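You operate a simulated robot arm through the tools that you are given. There is no shell and no other tool.

Carry out the task below with a simulated robot arm. There is one attempt and no reset: what you move stays moved.

TASK
Switch the jog box from pump over to sieve and jog it for a few seconds.
Fine: the jog box's main switch on, and left on; one hold of JOG; sieve stays switched on, the other drive switches off.

It is judged by the outcome, as a careful person would: the job done as asked, and still so three seconds after it is handed in. It fails if anything else is knocked over, pushed out of place, dropped, spilled or broken.

THE ROBOT
A 7-joint arm with a two-finger parallel gripper, fixed in place. Base frame: the origin is at the foot of the arm, x ahead of it, y to its left, z up. Lengths are in mm, angles in degrees, forces in N, time in s.
With the tool pointing down near the work surface it reaches from about 440 to 920 mm from the base axis. Its first joint turns from -143.0 to 143.0 degrees. Payload 3 kg.
Tool frame: the origin (TCP) lies between the finger pads and is the grasp point; the fingertips stand 30 mm ahead of it; z points along the fingers, y is the line along which they close. The gripper opens to 94 mm. The fingers are 28 mm wide and 10 mm thick; the gripper's body (50 by 96 mm) begins 55 mm behind the TCP.
Orientation is that of the tool frame in the base frame, as a unit quaternion [x, y, z, w]. With the fingers straight down and closing along the base's y, the tool's x points along the base's -x, its y along +y and its z along -z.

THE INTERFACE
- The arm moves only by the tool jog_arm. Its argument "targets" is a list of rows, each a list of 3 entries, a list of its own where there are three numbers: the gripper command, from -1 (fully open) to 1 (shut), values between in proportion, then the shift along the tool's x, y, z in mm, then the turn, a rotation vector about the tool's x, y, z in degrees. In form: [[hand, [x, y, z], [ax, ay, az]], ...]. A call has 1 to 20 rows; each row shifts and turns the commanded pose from where the row before left it, along the tool's axes as they then stand. A row lasts 0.2 s, in which the tool goes at most 50 mm and 8.6 degrees; a call with a longer step from one row to the next is refused whole, and so is a gripper value outside its range. A pose out of reach is approached as far as the arm can. The call stops where the force on the tool passes 40 N (or 10 N more than at its start, if that is more) or the arm is blocked; 0.2 s more then pass. Each finger travels about 72 mm/s and halts on what it meets, pressing with about 22 N; the grip force reading is that of the motor and also rises with nothing between the fingers. The clock runs only during rows and for 0.2 s after the last one: add rows that do not move to give the fingers time. It gives the time, the measured TCP pose, the force on the tool (base axes), the opening and the grip force at its end, in the units of the frame above (readings bear some noise), with the torque about the TCP (base axes, N m) and any sound that the robot's microphone picked up.
- Cameras (640 x 400 px; columns grow to the right, rows downward): "scene" is fixed at [211.1, 497, 1651.3]; the picture's right is [0.25, -0.97, 0.00], its down [-0.86, -0.22, -0.46] and it looks along [0.44, 0.12, -0.89] (base axes); focal length 337 px, centre (320, 200). "wrist" rides on the gripper at [76, 14, -103] in the tool frame; the picture's right is [-0.18, 0.98, 0.00], its down [-0.75, -0.14, -0.64] and it looks along [-0.63, -0.12, 0.77] (tool axes); focal length 243 px, centre (320, 200). There is no depth. A picture from a camera that has moved, and an enlarged one, comes with that camera's place and axes in the base frame and with its lens. The place of the scene camera against the robot may be out by one fixed shift of up to 12 mm in any direction.
- get_image(camera): a new picture of that camera. No time passes.
- enlarge(camera, box): a new picture of the part [left, top, right, bottom] of that camera's present view, enlarged. No time passes.
- sign_off(): hands the job in; it is judged then, once.

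Places have to be worked out from the pictures, the camera data and where the tool is seen. Open the gripper and draw the arm clear of the work before you hand the job in, unless the task says otherwise.

The tools are called after ">>>" as name(argument=value, ...) on one line, values as JSON. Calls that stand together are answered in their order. jog_arm: Moves the arm, as the interface text tells. Its arguments: {"type":"object","properties":{"targets":{"type":"array","items":{"type":"array"}}},"required":["targets"]} The other tools are called the same way: get_image (camera) takes a picture; enlarge (camera, box) takes an enlarged picture of a part of a camera's view; sign_off () hands the job in.

At the start:

```text
t: 0.0
ee_pos: [479.1, 261.8, 1201.7]
ee_rot: [0.0, 1.0, 0.0, 0.0]
wrist_force: [0.6, -0.8, -0.3]
moment: [0.0, 0.03, -0.01]
grip_width: 94.0
gripper_force: 0.1
```

scene: 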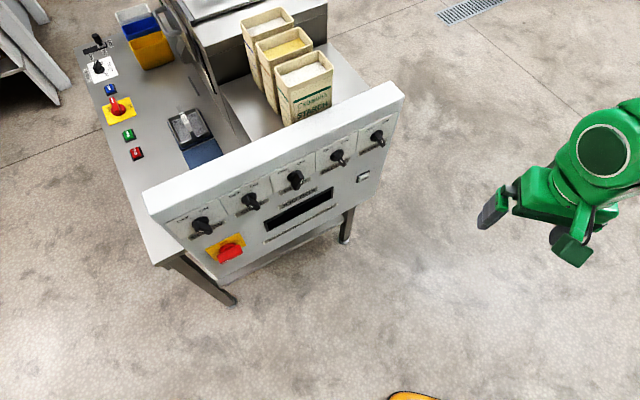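
wrist: 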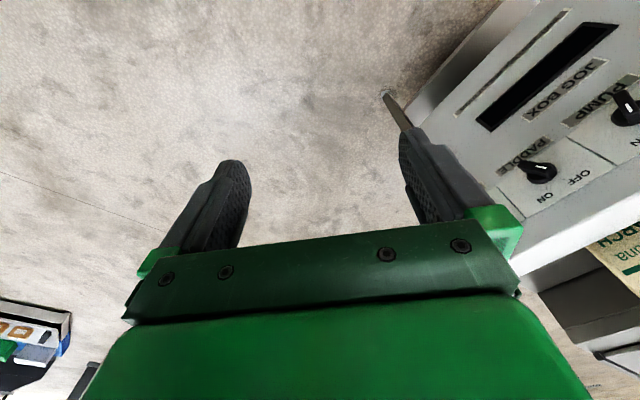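

I'll look closer at the panel in the scene view to read labels and switch states before moving.

>>> enlarge(camera="scene", box=[140, 100, 410, 290])

>>> enlarge(camera="scene", box=[150, 170, 290, 280])

>>> enlarge(camera="scene", box=[260, 110, 400, 220])

>>> enlarge(camera="scene", box=[60, 0, 260, 180])

>>> enlarge(camera="wrist", box=[440, 0, 640, 250])

```text
2.11 times, centred on (275, 195) of scene
camera zoom: at [211.1, 497.0, 1651.3], right [0.25, -0.97, 0.0], down [-0.86, -0.22, -0.46], along [0.44, 0.12, -0.89], focal length 709 px, centre (415, 210)
```

zoom: 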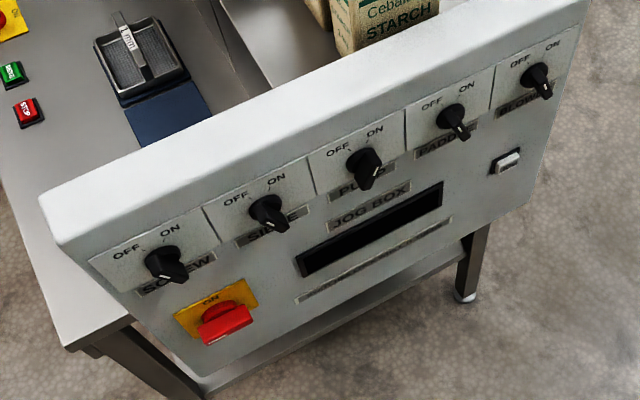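

```text
3.64 times, centred on (220, 225) of scene
camera zoom: at [211.1, 497.0, 1651.3], right [0.25, -0.97, 0.0], down [-0.86, -0.22, -0.46], along [0.44, 0.12, -0.89], focal length 1225 px, centre (684, 109)
```

zoom: 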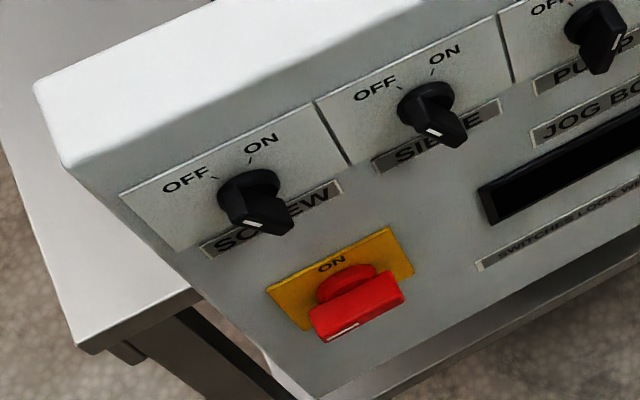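

```text
3.64 times, centred on (330, 165) of scene
camera zoom: at [211.1, 497.0, 1651.3], right [0.25, -0.97, 0.0], down [-0.86, -0.22, -0.46], along [0.44, 0.12, -0.89], focal length 1225 px, centre (284, 327)
```

zoom: 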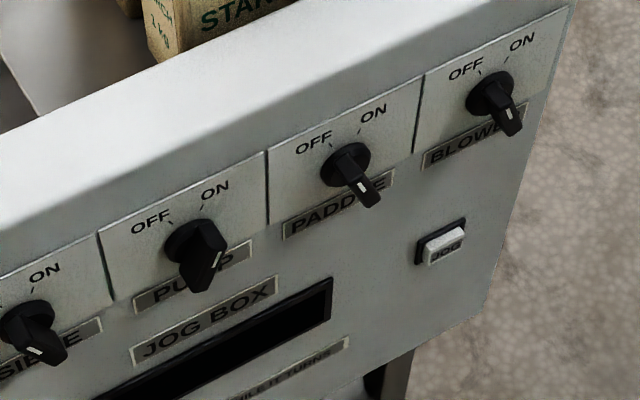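

```text
2.22 times, centred on (160, 90) of scene
camera zoom: at [211.1, 497.0, 1651.3], right [0.25, -0.97, 0.0], down [-0.86, -0.22, -0.46], along [0.44, 0.12, -0.89], focal length 749 px, centre (676, 444)
```

zoom: 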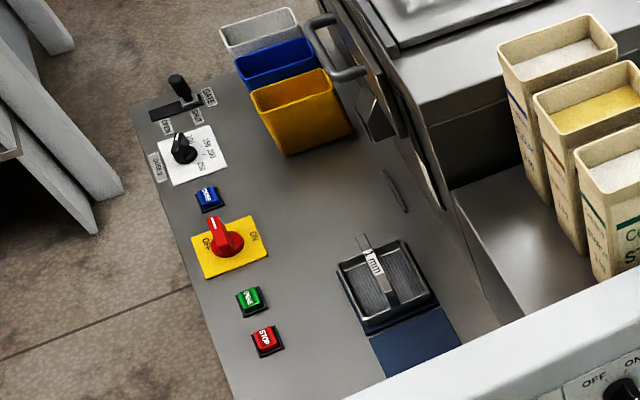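

```text
1.60 times, centred on (540, 125) of wrist
camera zoom: at [402.4, 275.7, 1302.9], right [0.18, 0.98, 0.0], down [0.75, -0.14, 0.64], along [0.63, -0.12, -0.77], focal length 388 px, centre (-32, 320)
```

zoom: 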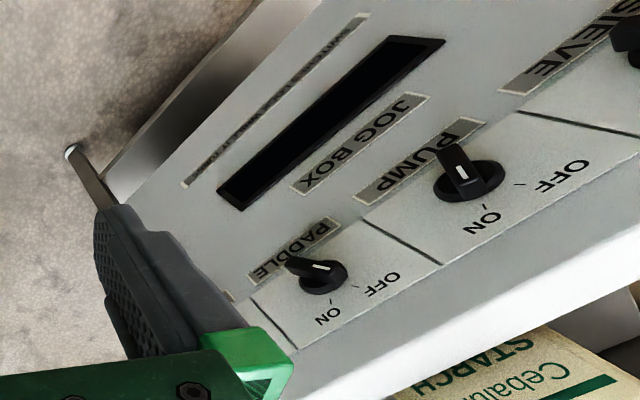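

The panel appears roughly vertical, facing the arm at about 45° azimuth (pump knob ≈ [595, 663, 975], paddle ≈ [677, 580, 979]). I'll yaw the tool 45° toward the panel while lowering it partway, staying well clear (about 360 mm off), then look again.

>>> jog_arm(targets=[[-1, [0, 0, 20], [0, 0, -7.5]], [-1, [0, 0, 20], [0, 0, -7.5]], [-1, [0, 0, 20], [0, 0, -7.5]], [-1, [0, 0, 20], [0, 0, -7.5]], [-1, [0, 0, 20], [0, 0, -7.5]], [-1, [0, 0, 20], [0, 0, -7.5]], [-1, [0, 20, 0], [0, 0, 0]], [-1, [0, 25, 0], [0, 0, 0]], [-1, [0, 25, 0], [0, 0, 0]], [-1, [0, 25, 0], [0, 0, 0]], [-1, [0, 25, 0], [0, 0, 0]], [-1, [0, 20, 0], [0, 0, 0]]])

>>> get_image(camera="wrist")

>>> get_image(camera="scene")

```text
t: 2.6
ee_pos: [381.2, 360.7, 1079.6]
ee_rot: [-0.382, 0.924, 0.0, 0.0]
wrist_force: [0.2, -0.9, 0.0]
moment: [-0.01, 0.03, -0.01]
grip_width: 94.1
gripper_force: 0.1
```

```text
taken
camera wrist: at [316.7, 316.9, 1183.0], right [-0.56, 0.83, 0.0], down [0.63, 0.43, 0.64], along [0.53, 0.36, -0.77], focal length 243 px, centre (320, 200)
```

wrist: 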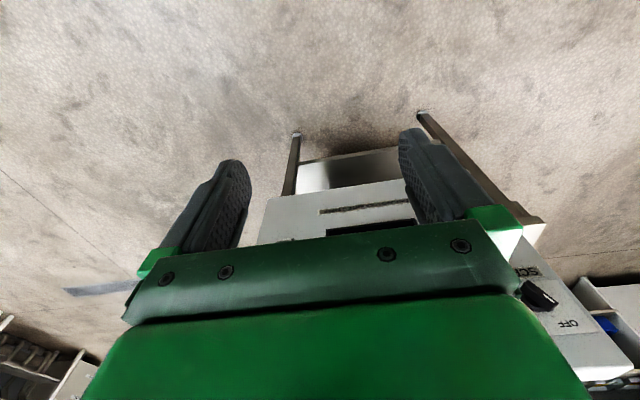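

```text
taken
```

scene: 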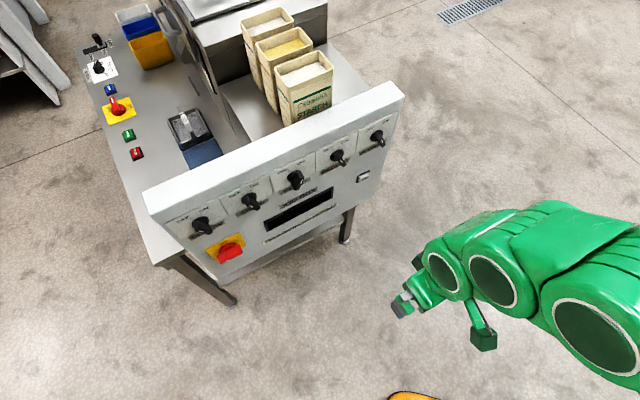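

The yaw worked: the tool is at D≈525 mm, roughly in front of the panel, and the view is inverted as expected. Next I lower ~130 mm and tilt the tool forward 50° so the wrist camera faces the panel squarely.

>>> jog_arm(targets=[[-1, [0, 0, 35], [0, 0, 0]], [-1, [0, 0, 35], [0, 0, 0]], [-1, [0, 0, 35], [0, 0, 0]], [-1, [0, 0, 25], [0, 0, 0]], [-1, [0, 0, 0], [0, -8.3, 0]], [-1, [0, 0, 0], [0, -8.3, 0]], [-1, [0, 0, 0], [0, -8.3, 0]], [-1, [0, 0, 0], [0, -8.3, 0]], [-1, [0, 0, 0], [0, -8.3, 0]], [-1, [0, 0, 0], [0, -8.5, 0]], [-1, [0, 0, 0], [0, 0, 0]]])

>>> get_image(camera="wrist")

>>> get_image(camera="scene")

```text
t: 5.0
ee_pos: [434.5, 428.1, 973.7]
ee_rot: [-0.35, 0.842, 0.158, 0.38]
wrist_force: [0.2, -0.1, -0.4]
moment: [0.01, 0.0, 0.01]
grip_width: 93.9
gripper_force: 0.1
out of reach, approached as far as the arm can: row 8, 9, 10
```

```text
taken
camera wrist: at [334.6, 347.1, 985.8], right [-0.61, 0.78, 0.14], down [0.11, -0.09, 0.99], along [0.78, 0.62, -0.04], focal length 243 px, centre (320, 200)
```

wrist: 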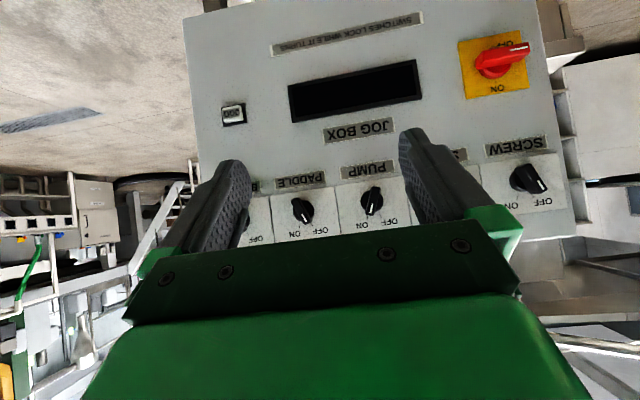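

```text
taken
```

scene: 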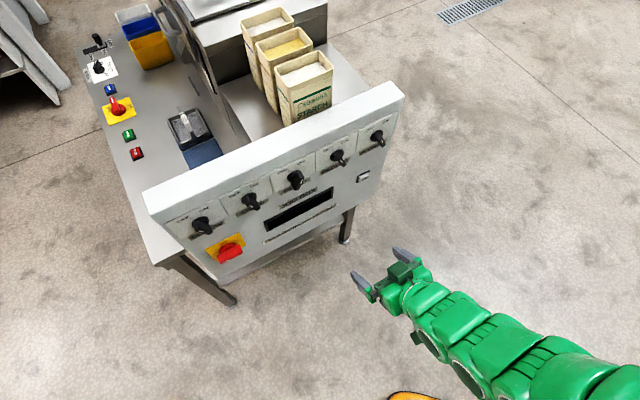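

A good, nearly square (inverted) view of the panel now. I'll enlarge to read the labels and knob pointers.

>>> enlarge(camera="wrist", box=[230, 80, 430, 250])

>>> enlarge(camera="wrist", box=[420, 0, 600, 230])

>>> enlarge(camera="wrist", box=[180, 0, 440, 160])

```text
2.35 times, centred on (330, 165) of wrist
camera zoom: at [334.6, 347.1, 985.8], right [-0.61, 0.78, 0.14], down [0.11, -0.09, 0.99], along [0.78, 0.62, -0.04], focal length 571 px, centre (296, 282)
```

zoom: 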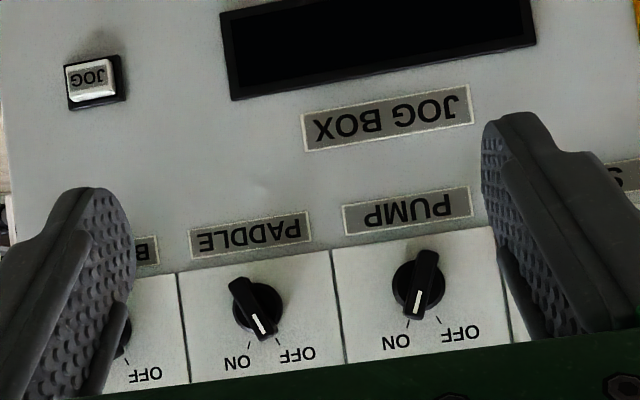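

```text
1.74 times, centred on (510, 115) of wrist
camera zoom: at [334.6, 347.1, 985.8], right [-0.61, 0.78, 0.14], down [0.11, -0.09, 0.99], along [0.78, 0.62, -0.04], focal length 422 px, centre (-10, 348)
```

zoom: 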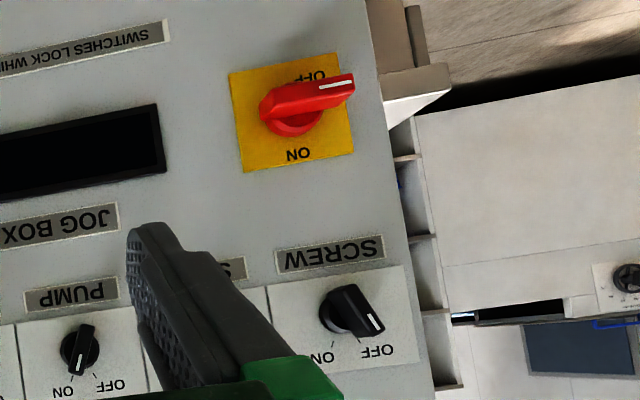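

```text
2.46 times, centred on (310, 80) of wrist
camera zoom: at [334.6, 347.1, 985.8], right [-0.61, 0.78, 0.14], down [0.11, -0.09, 0.99], along [0.78, 0.62, -0.04], focal length 597 px, centre (345, 495)
```

zoom: 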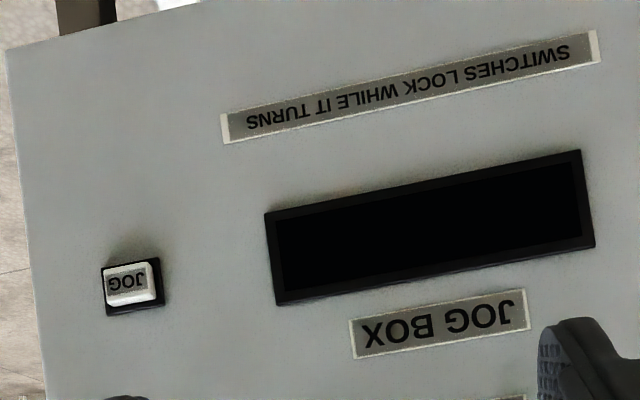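

Pump's pointer is at ON; paddle and screw read OFF. The red main switch's pointer seems to be horizontal, so I'll zoom in to see which label it points at, and check the sieve/blower pointers from the scene.

>>> enlarge(camera="wrist", box=[450, 20, 540, 110])

>>> enlarge(camera="scene", box=[190, 220, 260, 270])

>>> enlarge(camera="scene", box=[225, 170, 295, 220])

>>> enlarge(camera="scene", box=[340, 110, 410, 190])

```text
4.44 times, centred on (495, 65) of wrist
camera zoom: at [334.6, 347.1, 985.8], right [-0.61, 0.78, 0.14], down [0.11, -0.09, 0.99], along [0.78, 0.62, -0.04], focal length 1078 px, centre (-458, 800)
```

zoom: 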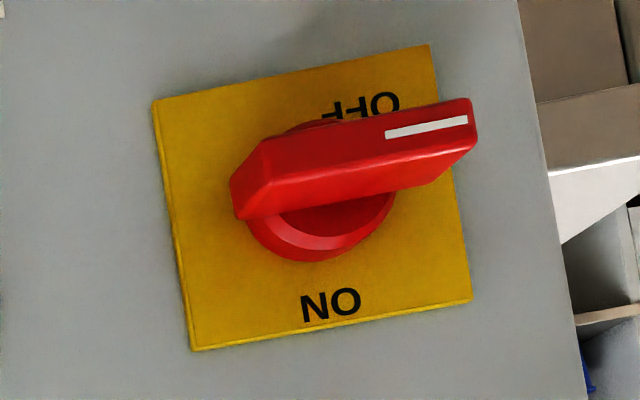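

```text
8.00 times, centred on (225, 245) of scene
camera zoom: at [211.1, 497.0, 1651.3], right [0.25, -0.97, 0.0], down [-0.86, -0.22, -0.46], along [0.44, 0.12, -0.89], focal length 2695 px, centre (1080, -160)
```

zoom: 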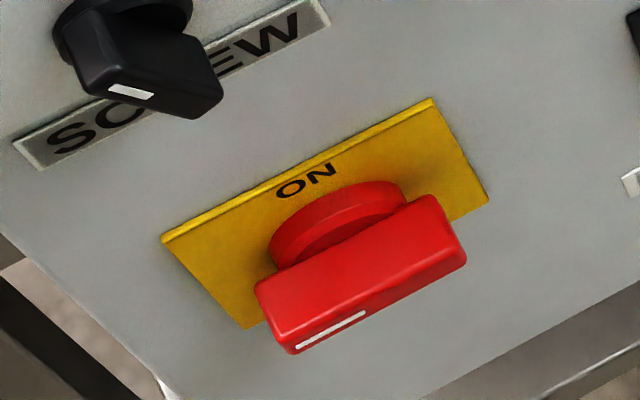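

```text
8.00 times, centred on (260, 195) of scene
camera zoom: at [211.1, 497.0, 1651.3], right [0.25, -0.97, 0.0], down [-0.86, -0.22, -0.46], along [0.44, 0.12, -0.89], focal length 2695 px, centre (800, 240)
```

zoom: 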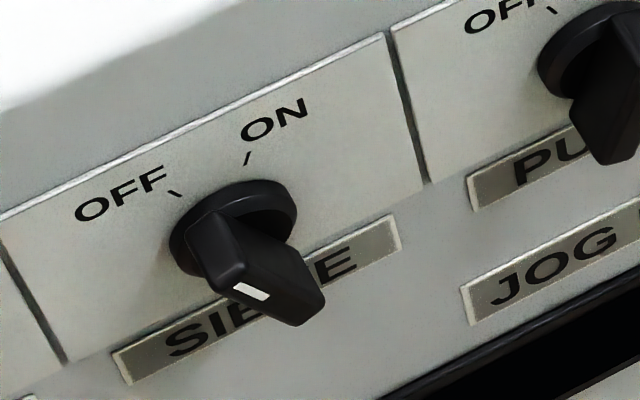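

```text
5.00 times, centred on (375, 150) of scene
camera zoom: at [211.1, 497.0, 1651.3], right [0.25, -0.97, 0.0], down [-0.86, -0.22, -0.46], along [0.44, 0.12, -0.89], focal length 1684 px, centre (45, 450)
```

zoom: 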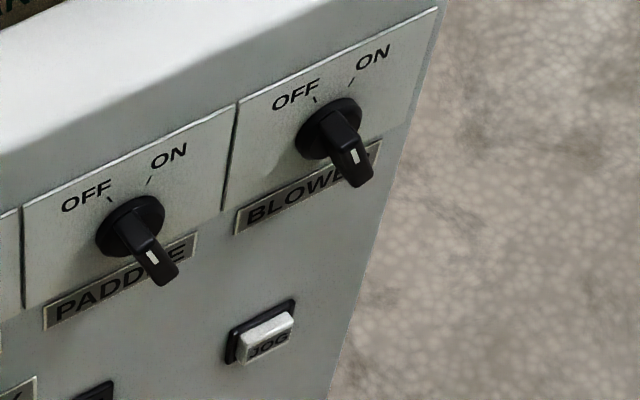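

The display is dark and the main pointer is at 9 o'clock (ON label at 12 o'clock), so the main is off; pump is ON, all others OFF. Triangulated: switches at z≈987 spaced ~115 mm along the panel, panel plane 888 mm out along 45°, main ≈ [443, 813, 800], JOG ≈ [749, 507, 800]. I'll move forward 160 mm toward the panel to get back into comfortable reach.

>>> jog_arm(targets=[[-1, [-26.5, 0, 30], [0, 0, 0]], [-1, [-26.5, 0, 30], [0, 0, 0]], [-1, [-26.5, 0, 30], [0, 0, 0]], [-1, [-26.5, 0, 30], [0, 0, 0]], [-1, [0, 0, 0], [0, 0, 0]]])

```text
t: 6.2
ee_pos: [551.5, 542.7, 978.5]
ee_rot: [-0.347, 0.837, 0.162, 0.39]
wrist_force: [-0.8, -0.1, 0.6]
moment: [0.0, 0.05, -0.01]
grip_width: 94.1
gripper_force: 0.0
```

The pose tracks cleanly now (D≈774, tilt 50°). Next I tilt the remaining 40° so the tool points straight into the panel, while shifting left to the pump knob column, with fingertips still ~80 mm off the panel.

>>> jog_arm(targets=[[-1, [0, 10, 0], [0, -8, 0]], [-1, [0, 10, 0], [0, -8, 0]], [-1, [0, 10, 0], [0, -8, 0]], [-1, [0, 10, 0], [0, -8, 0]], [-1, [0, 13, 0], [0, -8, 0]], [-1, [0, 0, 0], [0, 0, 0]]])

>>> get_image(camera="wrist")

>>> get_image(camera="scene")

```text
t: 7.6
ee_pos: [510.7, 579.8, 979.2]
ee_rot: [-0.271, 0.653, 0.271, 0.654]
wrist_force: [1.0, 0.6, 0.6]
moment: [0.0, -0.02, -0.01]
grip_width: 93.9
gripper_force: 0.0
```

```text
taken
camera wrist: at [427.8, 516.4, 903.7], right [-0.69, 0.7, 0.18], down [-0.35, -0.55, 0.75], along [0.63, 0.46, 0.63], focal length 243 px, centre (320, 200)
```

wrist: 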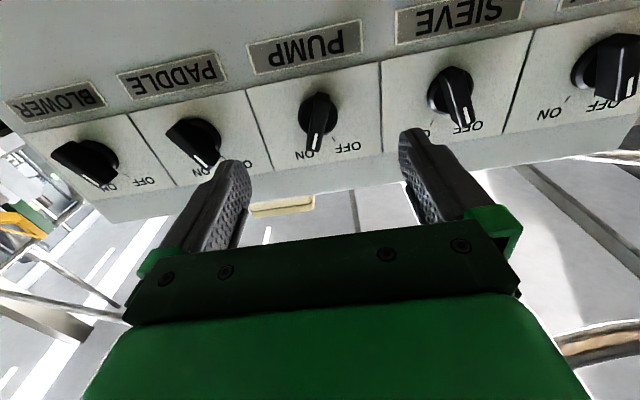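

```text
taken
```

scene: 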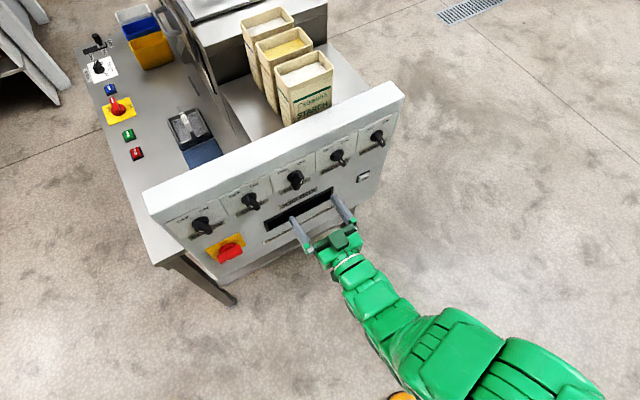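

The tool now points straight at the pump knob (pump ON, all others OFF, confirmed). I'll enlarge to measure knob position, size and angle.

>>> enlarge(camera="wrist", box=[240, 60, 400, 180])

>>> enlarge(camera="wrist", box=[380, 30, 540, 150])

```text
3.33 times, centred on (320, 120) of wrist
camera zoom: at [427.8, 516.4, 903.7], right [-0.69, 0.7, 0.18], down [-0.35, -0.55, 0.75], along [0.63, 0.46, 0.63], focal length 809 px, centre (320, 467)
```

zoom: 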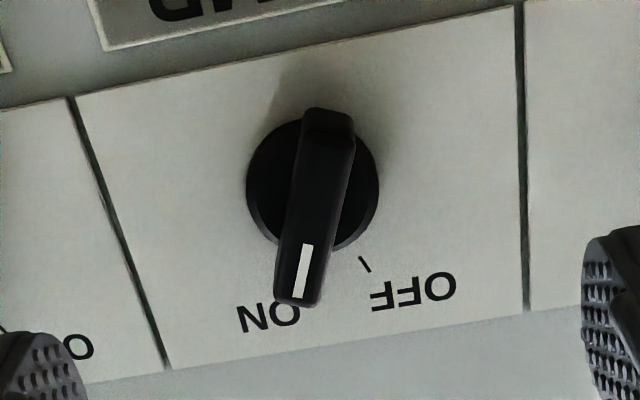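

```text
3.33 times, centred on (460, 90) of wrist
camera zoom: at [427.8, 516.4, 903.7], right [-0.69, 0.7, 0.18], down [-0.35, -0.55, 0.75], along [0.63, 0.46, 0.63], focal length 809 px, centre (-147, 567)
```

zoom: 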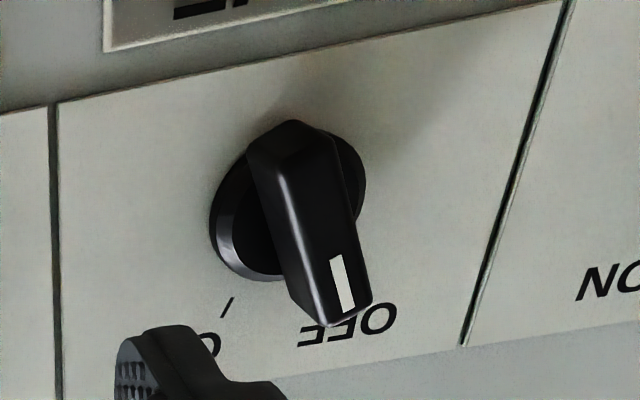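

From this view: pump axis at panel coords P≈−46, z≈985, bar ~46×12 mm, pointer +22° (ON) with the OFF tick at −22°. I'll center on it, roll +22° to match the bar and partly close the fingers, then check alignment before advancing.

>>> jog_arm(targets=[[-0.1, [-6, -3, 0], [0, 0, 0]], [-0.1, [0, 0, 0], [0, 0, 7.4]], [-0.1, [0, 0, 0], [0, 0, 7.4]], [-0.1, [0, 0, 10], [0, 0, 7.4]], [-0.1, [0, 0, 15], [0, 0, 0]], [-0.1, [0, 0, 0], [0, 0, 0]]])

>>> get_image(camera="wrist")

>>> enlarge(camera="scene", box=[240, 150, 360, 250])

```text
t: 9.0
ee_pos: [530.4, 592.9, 985.4]
ee_rot: [-0.14, 0.693, 0.392, 0.589]
wrist_force: [-0.5, 0.5, 0.0]
moment: [0.0, 0.01, 0.0]
grip_width: 51.8
gripper_force: 0.0
```

```text
taken
camera wrist: at [428.0, 550.0, 920.0], right [-0.59, 0.59, 0.54], down [-0.16, -0.75, 0.64], along [0.79, 0.3, 0.54], focal length 243 px, centre (320, 200)
```

wrist: 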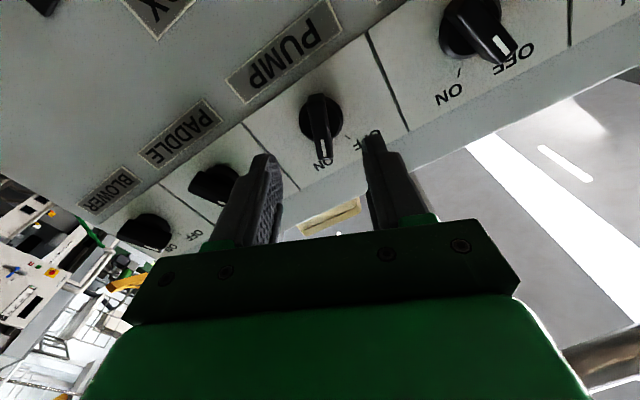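

```text
4.00 times, centred on (300, 200) of scene
camera zoom: at [211.1, 497.0, 1651.3], right [0.25, -0.97, 0.0], down [-0.86, -0.22, -0.46], along [0.44, 0.12, -0.89], focal length 1348 px, centre (400, 200)
```

zoom: 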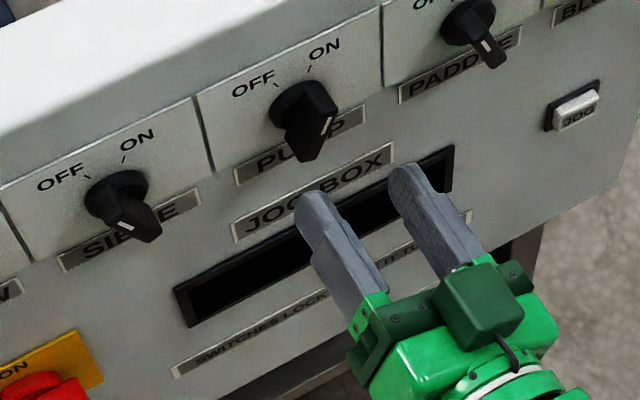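

Bar and fingers look aligned. I'll zoom once more to check lateral centering before advancing.

>>> enlarge(camera="wrist", box=[240, 70, 420, 220])

```text
2.67 times, centred on (330, 145) of wrist
camera zoom: at [428.0, 550.0, 920.0], right [-0.59, 0.59, 0.54], down [-0.16, -0.75, 0.64], along [0.79, 0.3, 0.54], focal length 647 px, centre (293, 347)
```

zoom: 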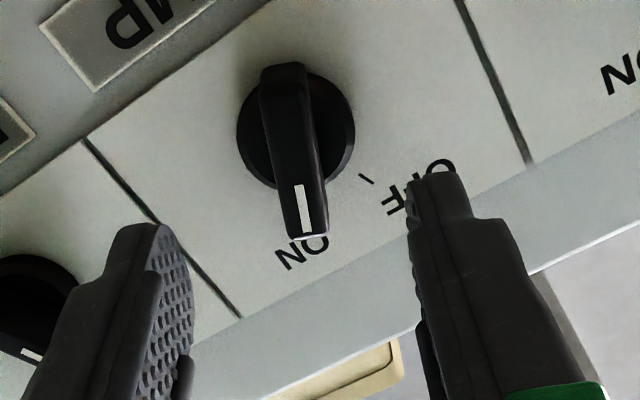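

Bar center computes to within ~2 mm of the tool axis and 2° of the finger plane. Advancing 52 mm so the pads straddle the pump bar, then closing.

>>> jog_arm(targets=[[-0.1, [1, 0.8, 15], [0, 0, 0]], [-0.1, [0, 0, 15], [0, 0, 0]], [-0.1, [0, 0, 12], [0, 0, 0]], [-0.1, [0, 0, 10], [0, 0, 0]], [-0.1, [0, 0, 0], [0, 0, 0]]])

>>> get_image(camera="wrist")

>>> enlarge(camera="scene", box=[240, 130, 360, 230])

```text
t: 10.2
ee_pos: [564.8, 632.0, 983.0]
ee_rot: [-0.139, 0.694, 0.391, 0.589]
wrist_force: [0.2, 0.5, -0.3]
moment: [-0.05, 0.0, 0.02]
grip_width: 51.9
gripper_force: 0.1
```

```text
taken
camera wrist: at [462.6, 588.2, 919.1], right [-0.59, 0.59, 0.54], down [-0.16, -0.75, 0.64], along [0.79, 0.3, 0.54], focal length 243 px, centre (320, 200)
```

wrist: 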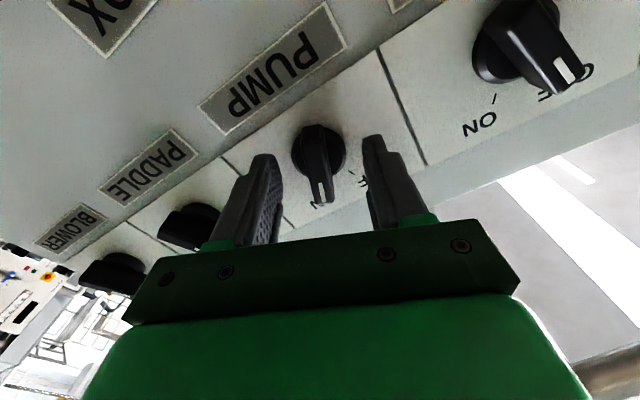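

```text
4.00 times, centred on (300, 180) of scene
camera zoom: at [211.1, 497.0, 1651.3], right [0.25, -0.97, 0.0], down [-0.86, -0.22, -0.46], along [0.44, 0.12, -0.89], focal length 1348 px, centre (400, 280)
```

zoom: 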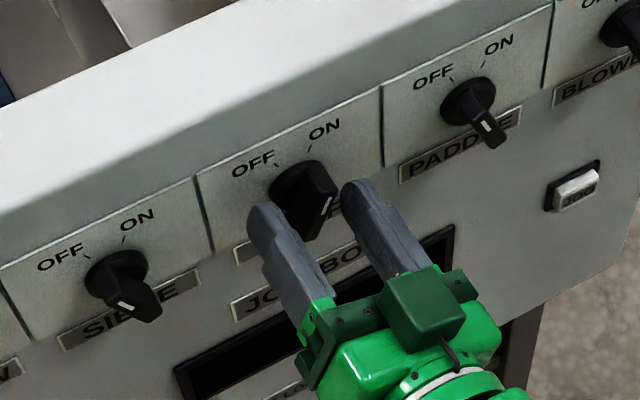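

Fingers straddle the pump bar with no contact force. Closing on the bar.

>>> jog_arm(targets=[[1, [0, 0, 0], [0, 0, 0]], [1, [0, 0, 0], [0, 0, 0]], [1, [0, 0, 0], [0, 0, 0]], [1, [0, 0, 0], [0, 0, 0]]])

>>> enlarge(camera="wrist", box=[230, 90, 410, 220])

```text
t: 11.2
ee_pos: [566.0, 631.4, 984.1]
ee_rot: [-0.139, 0.694, 0.39, 0.589]
wrist_force: [7.3, -9.6, -5.0]
moment: [-0.23, 0.32, -0.01]
grip_width: 12.7
gripper_force: 44.8
```

```text
3.08 times, centred on (320, 155) of wrist
camera zoom: at [463.1, 587.7, 918.8], right [-0.59, 0.6, 0.54], down [-0.16, -0.75, 0.64], along [0.79, 0.3, 0.54], focal length 746 px, centre (320, 338)
```

zoom: 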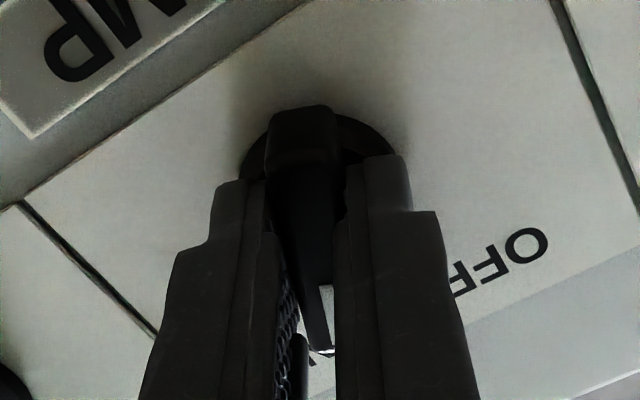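

Gripped the 12.7 mm bar. A ~12 N sideways load shows I'm ~1–2 mm left of the axis, so I ease that out and rotate counter-clockwise in the first half of the throw.

>>> jog_arm(targets=[[1, [0, -1.5, 0], [0, 0, 0]], [1, [0, 0, 0], [0, 0, -6]], [1, [0, 0, 0], [0, 0, -6]], [1, [0, 0, 0], [0, 0, -6]], [1, [0, 0, 0], [0, 0, -6]]])

>>> get_image(camera="wrist")

```text
t: 12.2
ee_pos: [566.7, 630.1, 983.7]
ee_rot: [-0.231, 0.669, 0.311, 0.635]
wrist_force: [-11.3, -13.1, 5.4]
moment: [0.16, -0.17, -0.18]
grip_width: 12.8
gripper_force: 45.2
stopped in row 4: the force on the tool passed its limit at 41 N (the readings are from after the stop); the commanded pose is now the measured one
```

```text
taken
camera wrist: at [476.8, 574.0, 909.9], right [-0.67, 0.67, 0.3], down [-0.29, -0.62, 0.73], along [0.68, 0.41, 0.61], focal length 243 px, centre (320, 200)
```

wrist: 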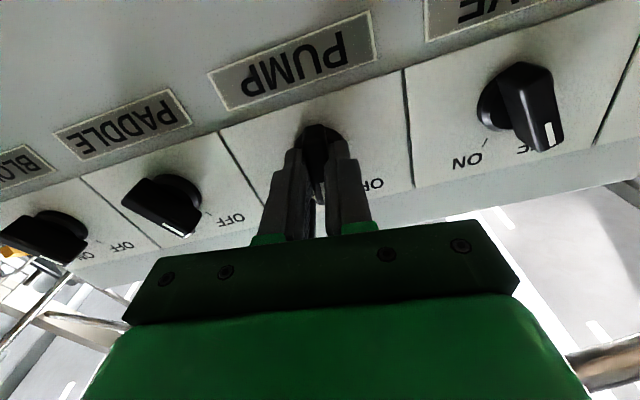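

The tool stopped after turning ~15° of the throw on a 41 N force; the pump knob is mid-way now. I'll hold still a moment to read the settled forces and look closely before continuing.

>>> jog_arm(targets=[[1, [0, 0, 0], [0, 0, 0]], [1, [0, 0, 0], [0, 0, 0]]])

>>> enlarge(camera="wrist", box=[240, 90, 410, 220])

>>> enlarge(camera="scene", box=[250, 140, 350, 220])

```text
t: 12.8
ee_pos: [565.9, 630.6, 982.6]
ee_rot: [-0.23, 0.669, 0.311, 0.635]
wrist_force: [-16.7, -18.8, 9.9]
moment: [-0.46, 0.44, -0.04]
grip_width: 12.8
gripper_force: 45.0
```

```text
3.08 times, centred on (325, 155) of wrist
camera zoom: at [476.8, 574.1, 909.8], right [-0.67, 0.67, 0.3], down [-0.29, -0.62, 0.73], along [0.68, 0.41, 0.61], focal length 746 px, centre (305, 338)
```

zoom: 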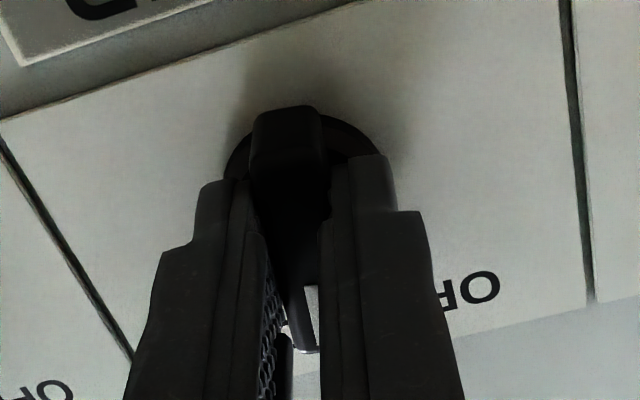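

```text
5.00 times, centred on (300, 180) of scene
camera zoom: at [211.1, 497.0, 1651.3], right [0.25, -0.97, 0.0], down [-0.86, -0.22, -0.46], along [0.44, 0.12, -0.89], focal length 1684 px, centre (420, 300)
```

zoom: 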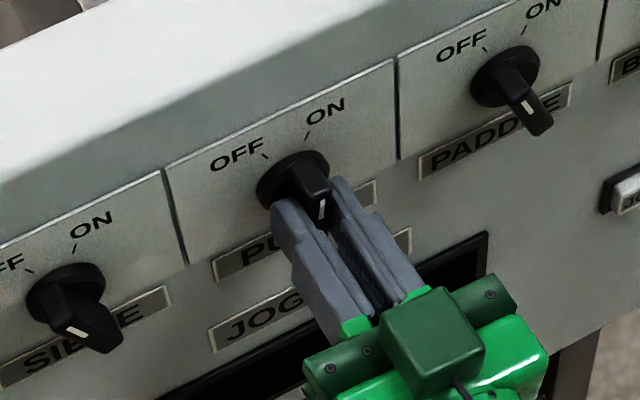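

The reaction is mostly outward (−25 N along the panel normal), so the fingertips are probably loading the knob's collar. I'll release slightly, back off 3 mm, and read the free forces and knob angle.

>>> jog_arm(targets=[[0.3, [0, 0, 0], [0, 0, 0]], [0.3, [0, 0, -3], [0, 0, 0]], [0.3, [0, 0, 0], [0, 0, 0]]])

>>> enlarge(camera="wrist", box=[240, 90, 410, 220])

>>> enlarge(camera="scene", box=[250, 140, 350, 220])

```text
t: 13.6
ee_pos: [564.1, 628.4, 981.6]
ee_rot: [-0.229, 0.669, 0.311, 0.635]
wrist_force: [-0.3, -0.1, 0.4]
moment: [0.0, 0.01, -0.01]
grip_width: 33.1
gripper_force: 0.2
```

```text
3.08 times, centred on (325, 155) of wrist
camera zoom: at [474.9, 572.8, 909.3], right [-0.67, 0.67, 0.3], down [-0.29, -0.62, 0.73], along [0.68, 0.41, 0.61], focal length 746 px, centre (305, 338)
```

zoom: 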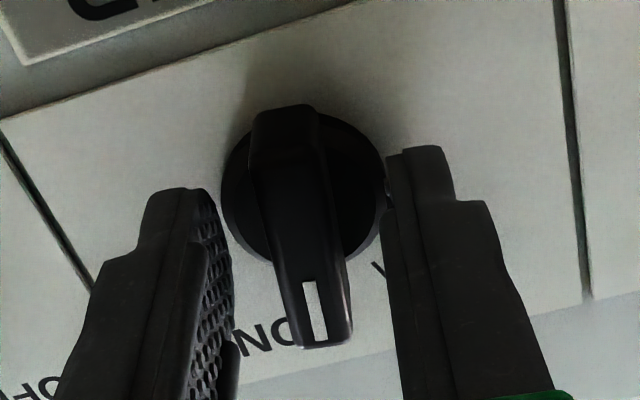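

```text
5.00 times, centred on (300, 180) of scene
camera zoom: at [211.1, 497.0, 1651.3], right [0.25, -0.97, 0.0], down [-0.86, -0.22, -0.46], along [0.44, 0.12, -0.89], focal length 1684 px, centre (420, 300)
```

zoom: 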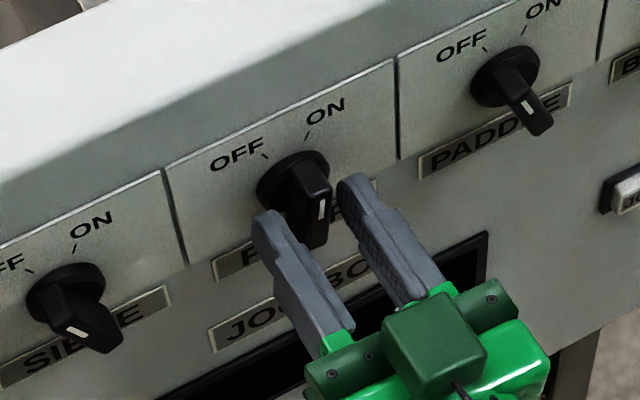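

The knob sits at about +9° (part-way), and the tool is ~3.5 mm below the knob axis, explaining the side load. I'll raise to the axis, use the fingers as a loose fork (~17 mm gap around the 12.7 mm bar), and continue turning toward OFF.

>>> jog_arm(targets=[[0.3, [-3.5, 0, 0], [0, 0, 0]], [0.64, [0, 0, 0], [0, 0, 0]], [0.64, [0, 0, 1], [0, 0, 0]], [0.64, [0, 0, 0], [0, 0, -6]], [0.64, [0, 0, 0], [0, 0, -6]], [0.64, [0, 0, 0], [0, 0, -6]], [0.64, [0, 0, 0], [0, 0, -6]]])

>>> get_image(camera="wrist")

```text
t: 15.2
ee_pos: [565.1, 630.7, 986.9]
ee_rot: [-0.363, 0.606, 0.172, 0.686]
wrist_force: [0.2, 1.1, 0.8]
moment: [0.04, -0.01, 0.03]
grip_width: 16.9
gripper_force: 0.0
```

```text
taken
camera wrist: at [498.5, 550.7, 909.7], right [-0.7, 0.7, -0.11], down [-0.51, -0.4, 0.76], along [0.49, 0.59, 0.64], focal length 243 px, centre (320, 200)
```

wrist: 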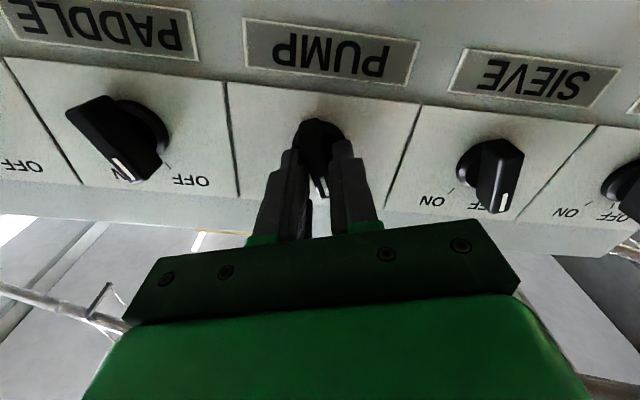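

Smooth: the fork is now at −17° with almost no side load. Continuing 12° further to seat the pump at OFF.

>>> jog_arm(targets=[[0.64, [0, 0, 0], [0, 0, -4]], [0.64, [0, 0, 0], [0, 0, -4]], [0.64, [0, 0, 0], [0, 0, -4]], [0.64, [0, 0, 0], [0, 0, 0]]])

>>> enlarge(camera="wrist", box=[240, 90, 410, 220])

>>> enlarge(camera="scene", box=[250, 140, 350, 220])

```text
t: 16.1
ee_pos: [566.1, 629.6, 987.0]
ee_rot: [-0.426, 0.565, 0.1, 0.7]
wrist_force: [-1.1, 0.2, -0.6]
moment: [-0.02, 0.0, 0.01]
grip_width: 17.4
gripper_force: 0.5
```

```text
3.08 times, centred on (325, 155) of wrist
camera zoom: at [509.8, 538.8, 913.2], right [-0.67, 0.67, -0.31], down [-0.62, -0.28, 0.73], along [0.4, 0.69, 0.61], focal length 746 px, centre (305, 338)
```

zoom: 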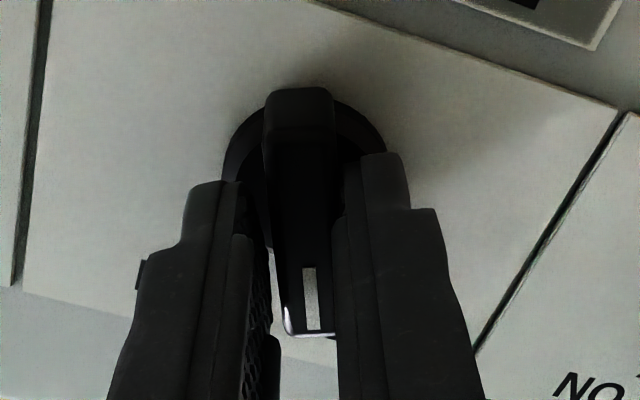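

```text
5.00 times, centred on (300, 180) of scene
camera zoom: at [211.1, 497.0, 1651.3], right [0.25, -0.97, 0.0], down [-0.86, -0.22, -0.46], along [0.44, 0.12, -0.89], focal length 1684 px, centre (420, 300)
```

zoom: 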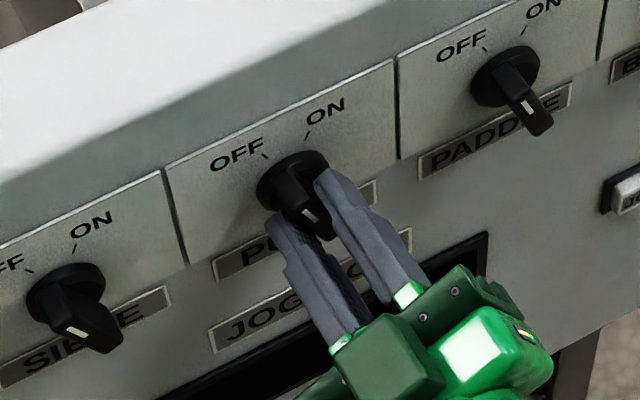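

The pump bar now looks parallel to paddle's OFF position. I'll open and back straight out to verify.

>>> jog_arm(targets=[[-0.1, [0, 0, 0], [0, 0, 0]], [-0.1, [0, 0, 0], [0, 0, 0]], [-0.1, [0, 0, -25], [0, 0, 0]], [-0.1, [0, 0, -25], [0, 0, 0]], [-0.1, [0, 0, -15], [0, 0, 0]], [-0.1, [0, 0, 0], [0, 0, 0]]])

>>> get_image(camera="wrist")

>>> enlarge(camera="scene", box=[230, 120, 350, 220])

```text
t: 17.6
ee_pos: [519.0, 584.0, 986.5]
ee_rot: [-0.426, 0.565, 0.1, 0.7]
wrist_force: [-0.8, 0.3, 0.1]
moment: [0.02, 0.0, 0.0]
grip_width: 51.9
gripper_force: 0.1
```

```text
taken
camera wrist: at [463.1, 493.5, 913.4], right [-0.67, 0.67, -0.31], down [-0.62, -0.28, 0.73], along [0.4, 0.69, 0.61], focal length 243 px, centre (320, 200)
```

wrist: 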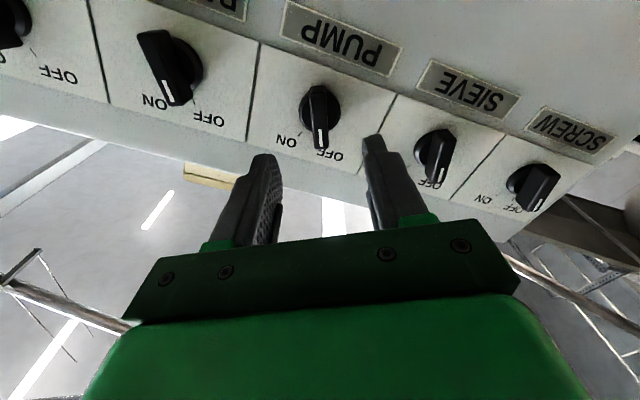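

```text
4.00 times, centred on (290, 170) of scene
camera zoom: at [211.1, 497.0, 1651.3], right [0.25, -0.97, 0.0], down [-0.86, -0.22, -0.46], along [0.44, 0.12, -0.89], focal length 1348 px, centre (440, 320)
```

zoom: 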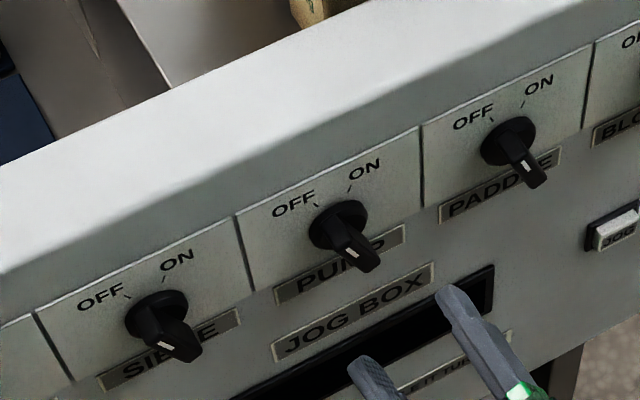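

Pump is OFF now, parallel with its neighbours. Next I roll to −22° to match the sieve bar (at OFF) and slide left one pitch (≈115 mm) at this standoff.

>>> jog_arm(targets=[[-0.1, [0, 0, 0], [0, 0, 7]], [-0.1, [-8.6, 21.3, 0], [0, 0, 0]], [-0.1, [-8.6, 21.3, 0], [0, 0, 0]], [-0.1, [-8.6, 21.3, 0], [0, 0, 0]], [-0.1, [-8.6, 21.3, 0], [0, 0, 0]], [-0.1, [-8.6, 21.3, 0], [0, 0, 0]], [-0.1, [0, 0, 0], [0, 0, 0]]])

>>> get_image(camera="wrist")

>>> enlarge(camera="wrist", box=[240, 70, 420, 220])

```text
t: 19.1
ee_pos: [439.4, 664.2, 985.6]
ee_rot: [-0.391, 0.59, 0.142, 0.692]
wrist_force: [0.3, 0.8, -0.1]
moment: [0.0, 0.0, 0.0]
grip_width: 51.5
gripper_force: 0.1
```

```text
taken
camera wrist: at [377.7, 579.9, 910.5], right [-0.69, 0.69, -0.2], down [-0.56, -0.35, 0.75], along [0.45, 0.63, 0.63], focal length 243 px, centre (320, 200)
```

wrist: 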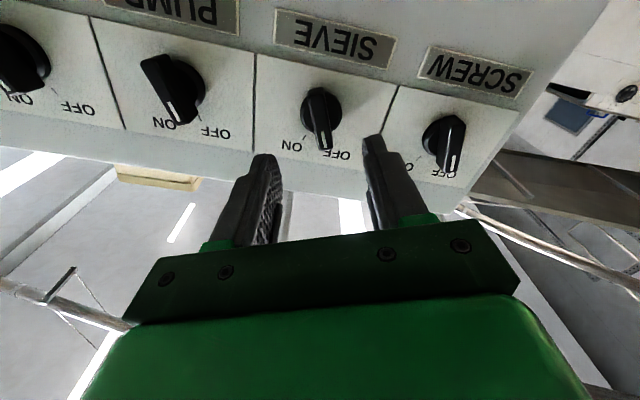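

```text
2.67 times, centred on (330, 145) of wrist
camera zoom: at [377.7, 579.9, 910.5], right [-0.69, 0.69, -0.2], down [-0.56, -0.35, 0.75], along [0.45, 0.63, 0.63], focal length 647 px, centre (293, 347)
```

zoom: 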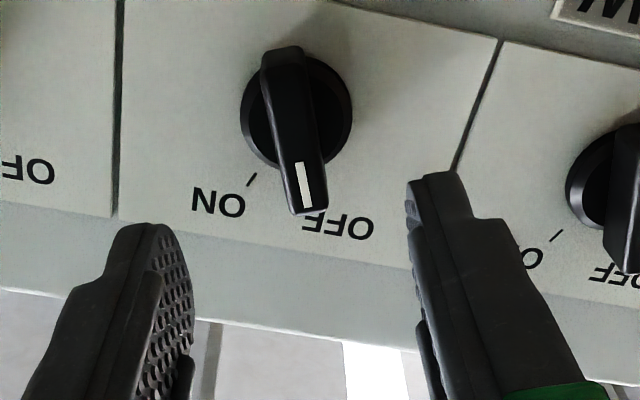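

Aligned with the sieve within ~1 mm; bar matches the roll. Advancing 64 mm with a 52 mm gap, then narrowing to the 17 mm fork.

>>> jog_arm(targets=[[-0.1, [0, 1.3, 20], [0, 0, 0]], [-0.1, [0, 0, 20], [0, 0, 0]], [-0.1, [0, 0, 14], [0, 0, 0]], [-0.1, [0, 0, 10], [0, 0, 0]], [0.64, [0, 0, 0], [0, 0, 0]], [0.64, [0, 0, 0], [0, 0, 0]], [0.64, [0, 0, 0], [0, 0, 0]]])

>>> enlarge(camera="wrist", box=[240, 90, 410, 220])

>>> enlarge(camera="scene", box=[200, 150, 320, 250])

```text
t: 20.8
ee_pos: [483.0, 710.7, 985.3]
ee_rot: [-0.39, 0.59, 0.142, 0.692]
wrist_force: [-0.4, -0.6, 1.0]
moment: [0.02, 0.03, 0.04]
grip_width: 16.8
gripper_force: 0.0
```

```text
3.08 times, centred on (325, 155) of wrist
camera zoom: at [421.3, 626.3, 910.5], right [-0.69, 0.69, -0.2], down [-0.56, -0.35, 0.75], along [0.45, 0.63, 0.63], focal length 746 px, centre (305, 338)
```

zoom: 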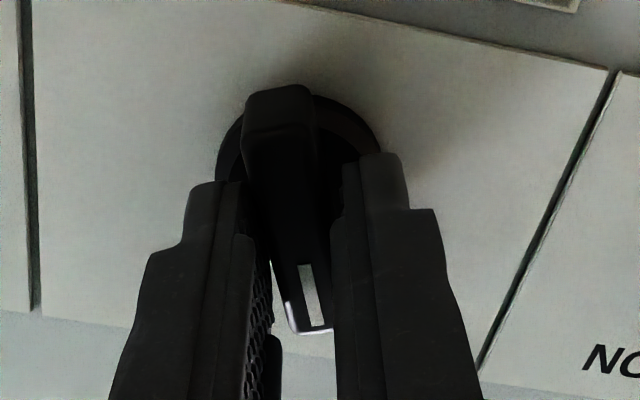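

```text
4.00 times, centred on (260, 200) of scene
camera zoom: at [211.1, 497.0, 1651.3], right [0.25, -0.97, 0.0], down [-0.86, -0.22, -0.46], along [0.44, 0.12, -0.89], focal length 1348 px, centre (560, 200)
```

zoom: 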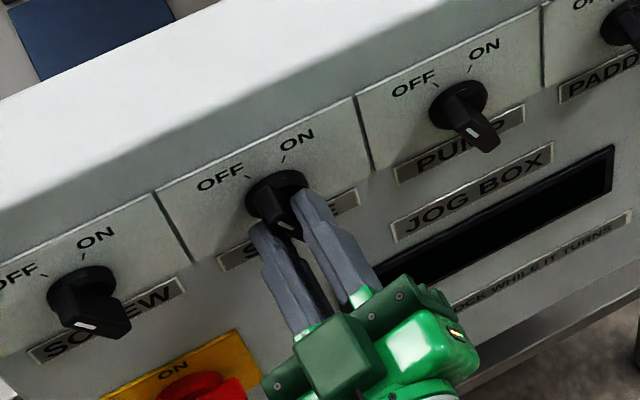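

Fork sits around the sieve bar with no load. Turning clockwise toward ON in 6° steps (total ~51° to take up the fork's slack).

>>> jog_arm(targets=[[0.64, [0, 0, 0], [0, 0, 6]], [0.64, [0, 0, 0], [0, 0, 6]], [0.64, [0, 0, 0], [0, 0, 6]], [0.64, [0, 0, 0], [0, 0, 6]], [0.64, [0, 0, 0], [0, 0, 6]], [0.64, [0, 0, 0], [0, 0, 6]], [0.64, [0, 0, 0], [0, 0, 6]], [0.64, [0, 0, 0], [0, 0, 5]], [0.64, [0, 0, 0], [0, 0, 4]], [0.64, [0, 0, 0], [0, 0, 0]]])

>>> enlarge(camera="wrist", box=[240, 90, 410, 220])

>>> enlarge(camera="scene", box=[200, 150, 320, 250])

```text
t: 22.9
ee_pos: [482.6, 710.7, 985.7]
ee_rot: [-0.098, 0.701, 0.426, 0.564]
wrist_force: [3.3, -5.0, 0.3]
moment: [-0.12, -0.03, -0.18]
grip_width: 19.9
gripper_force: 2.9
```

```text
3.08 times, centred on (325, 155) of wrist
camera zoom: at [374.8, 672.2, 926.6], right [-0.54, 0.54, 0.64], down [-0.11, -0.8, 0.59], along [0.83, 0.25, 0.49], focal length 746 px, centre (305, 338)
```

zoom: 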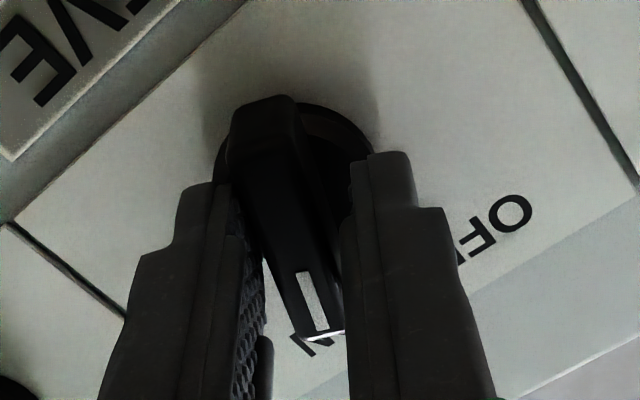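

```text
4.00 times, centred on (260, 200) of scene
camera zoom: at [211.1, 497.0, 1651.3], right [0.25, -0.97, 0.0], down [-0.86, -0.22, -0.46], along [0.44, 0.12, -0.89], focal length 1348 px, centre (560, 200)
```

zoom: 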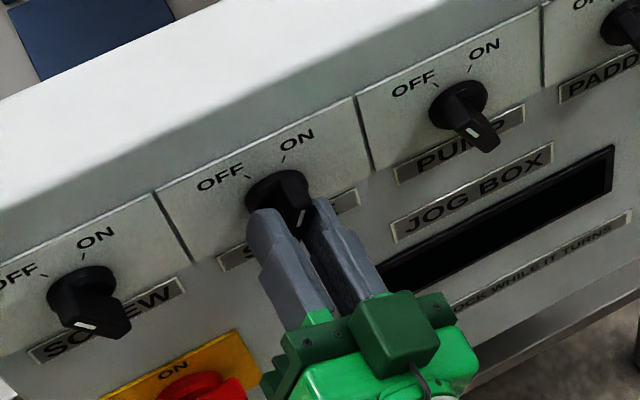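

The fork is at +29° with slight spread (bar against its ON stop). I'll relax the roll a bit, open, and back out to verify.

>>> jog_arm(targets=[[0.64, [0, 0, 0], [0, 0, -5]], [-0.1, [0, 0, 0], [0, 0, 0]], [-0.1, [0, 0, 0], [0, 0, 0]], [-0.1, [0, 0, -25], [0, 0, 0]], [-0.1, [0, 0, -25], [0, 0, 0]], [-0.1, [0, 0, -25], [0, 0, 0]], [-0.1, [0, 0, 0], [0, 0, 0]]])

>>> get_image(camera="wrist")

>>> enlarge(camera="scene", box=[180, 120, 330, 250])

```text
t: 24.6
ee_pos: [430.0, 654.1, 986.1]
ee_rot: [-0.128, 0.695, 0.401, 0.582]
wrist_force: [0.6, 0.5, 0.3]
moment: [0.05, 0.01, 0.0]
grip_width: 51.8
gripper_force: 0.2
```

```text
taken
camera wrist: at [325.4, 614.6, 922.0], right [-0.58, 0.58, 0.57], down [-0.14, -0.76, 0.63], along [0.8, 0.28, 0.53], focal length 243 px, centre (320, 200)
```

wrist: 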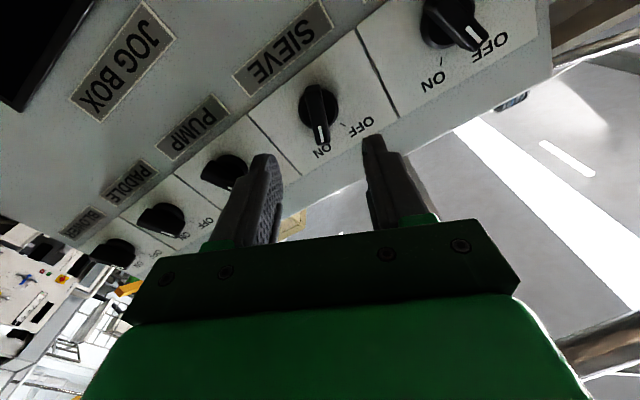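

```text
3.08 times, centred on (255, 185) of scene
camera zoom: at [211.1, 497.0, 1651.3], right [0.25, -0.97, 0.0], down [-0.86, -0.22, -0.46], along [0.44, 0.12, -0.89], focal length 1037 px, centre (520, 246)
```

zoom: 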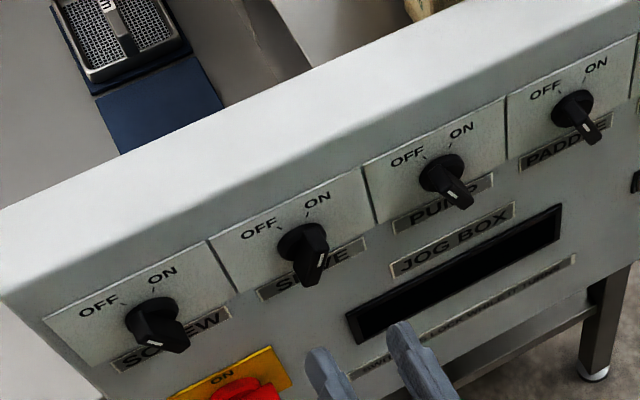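

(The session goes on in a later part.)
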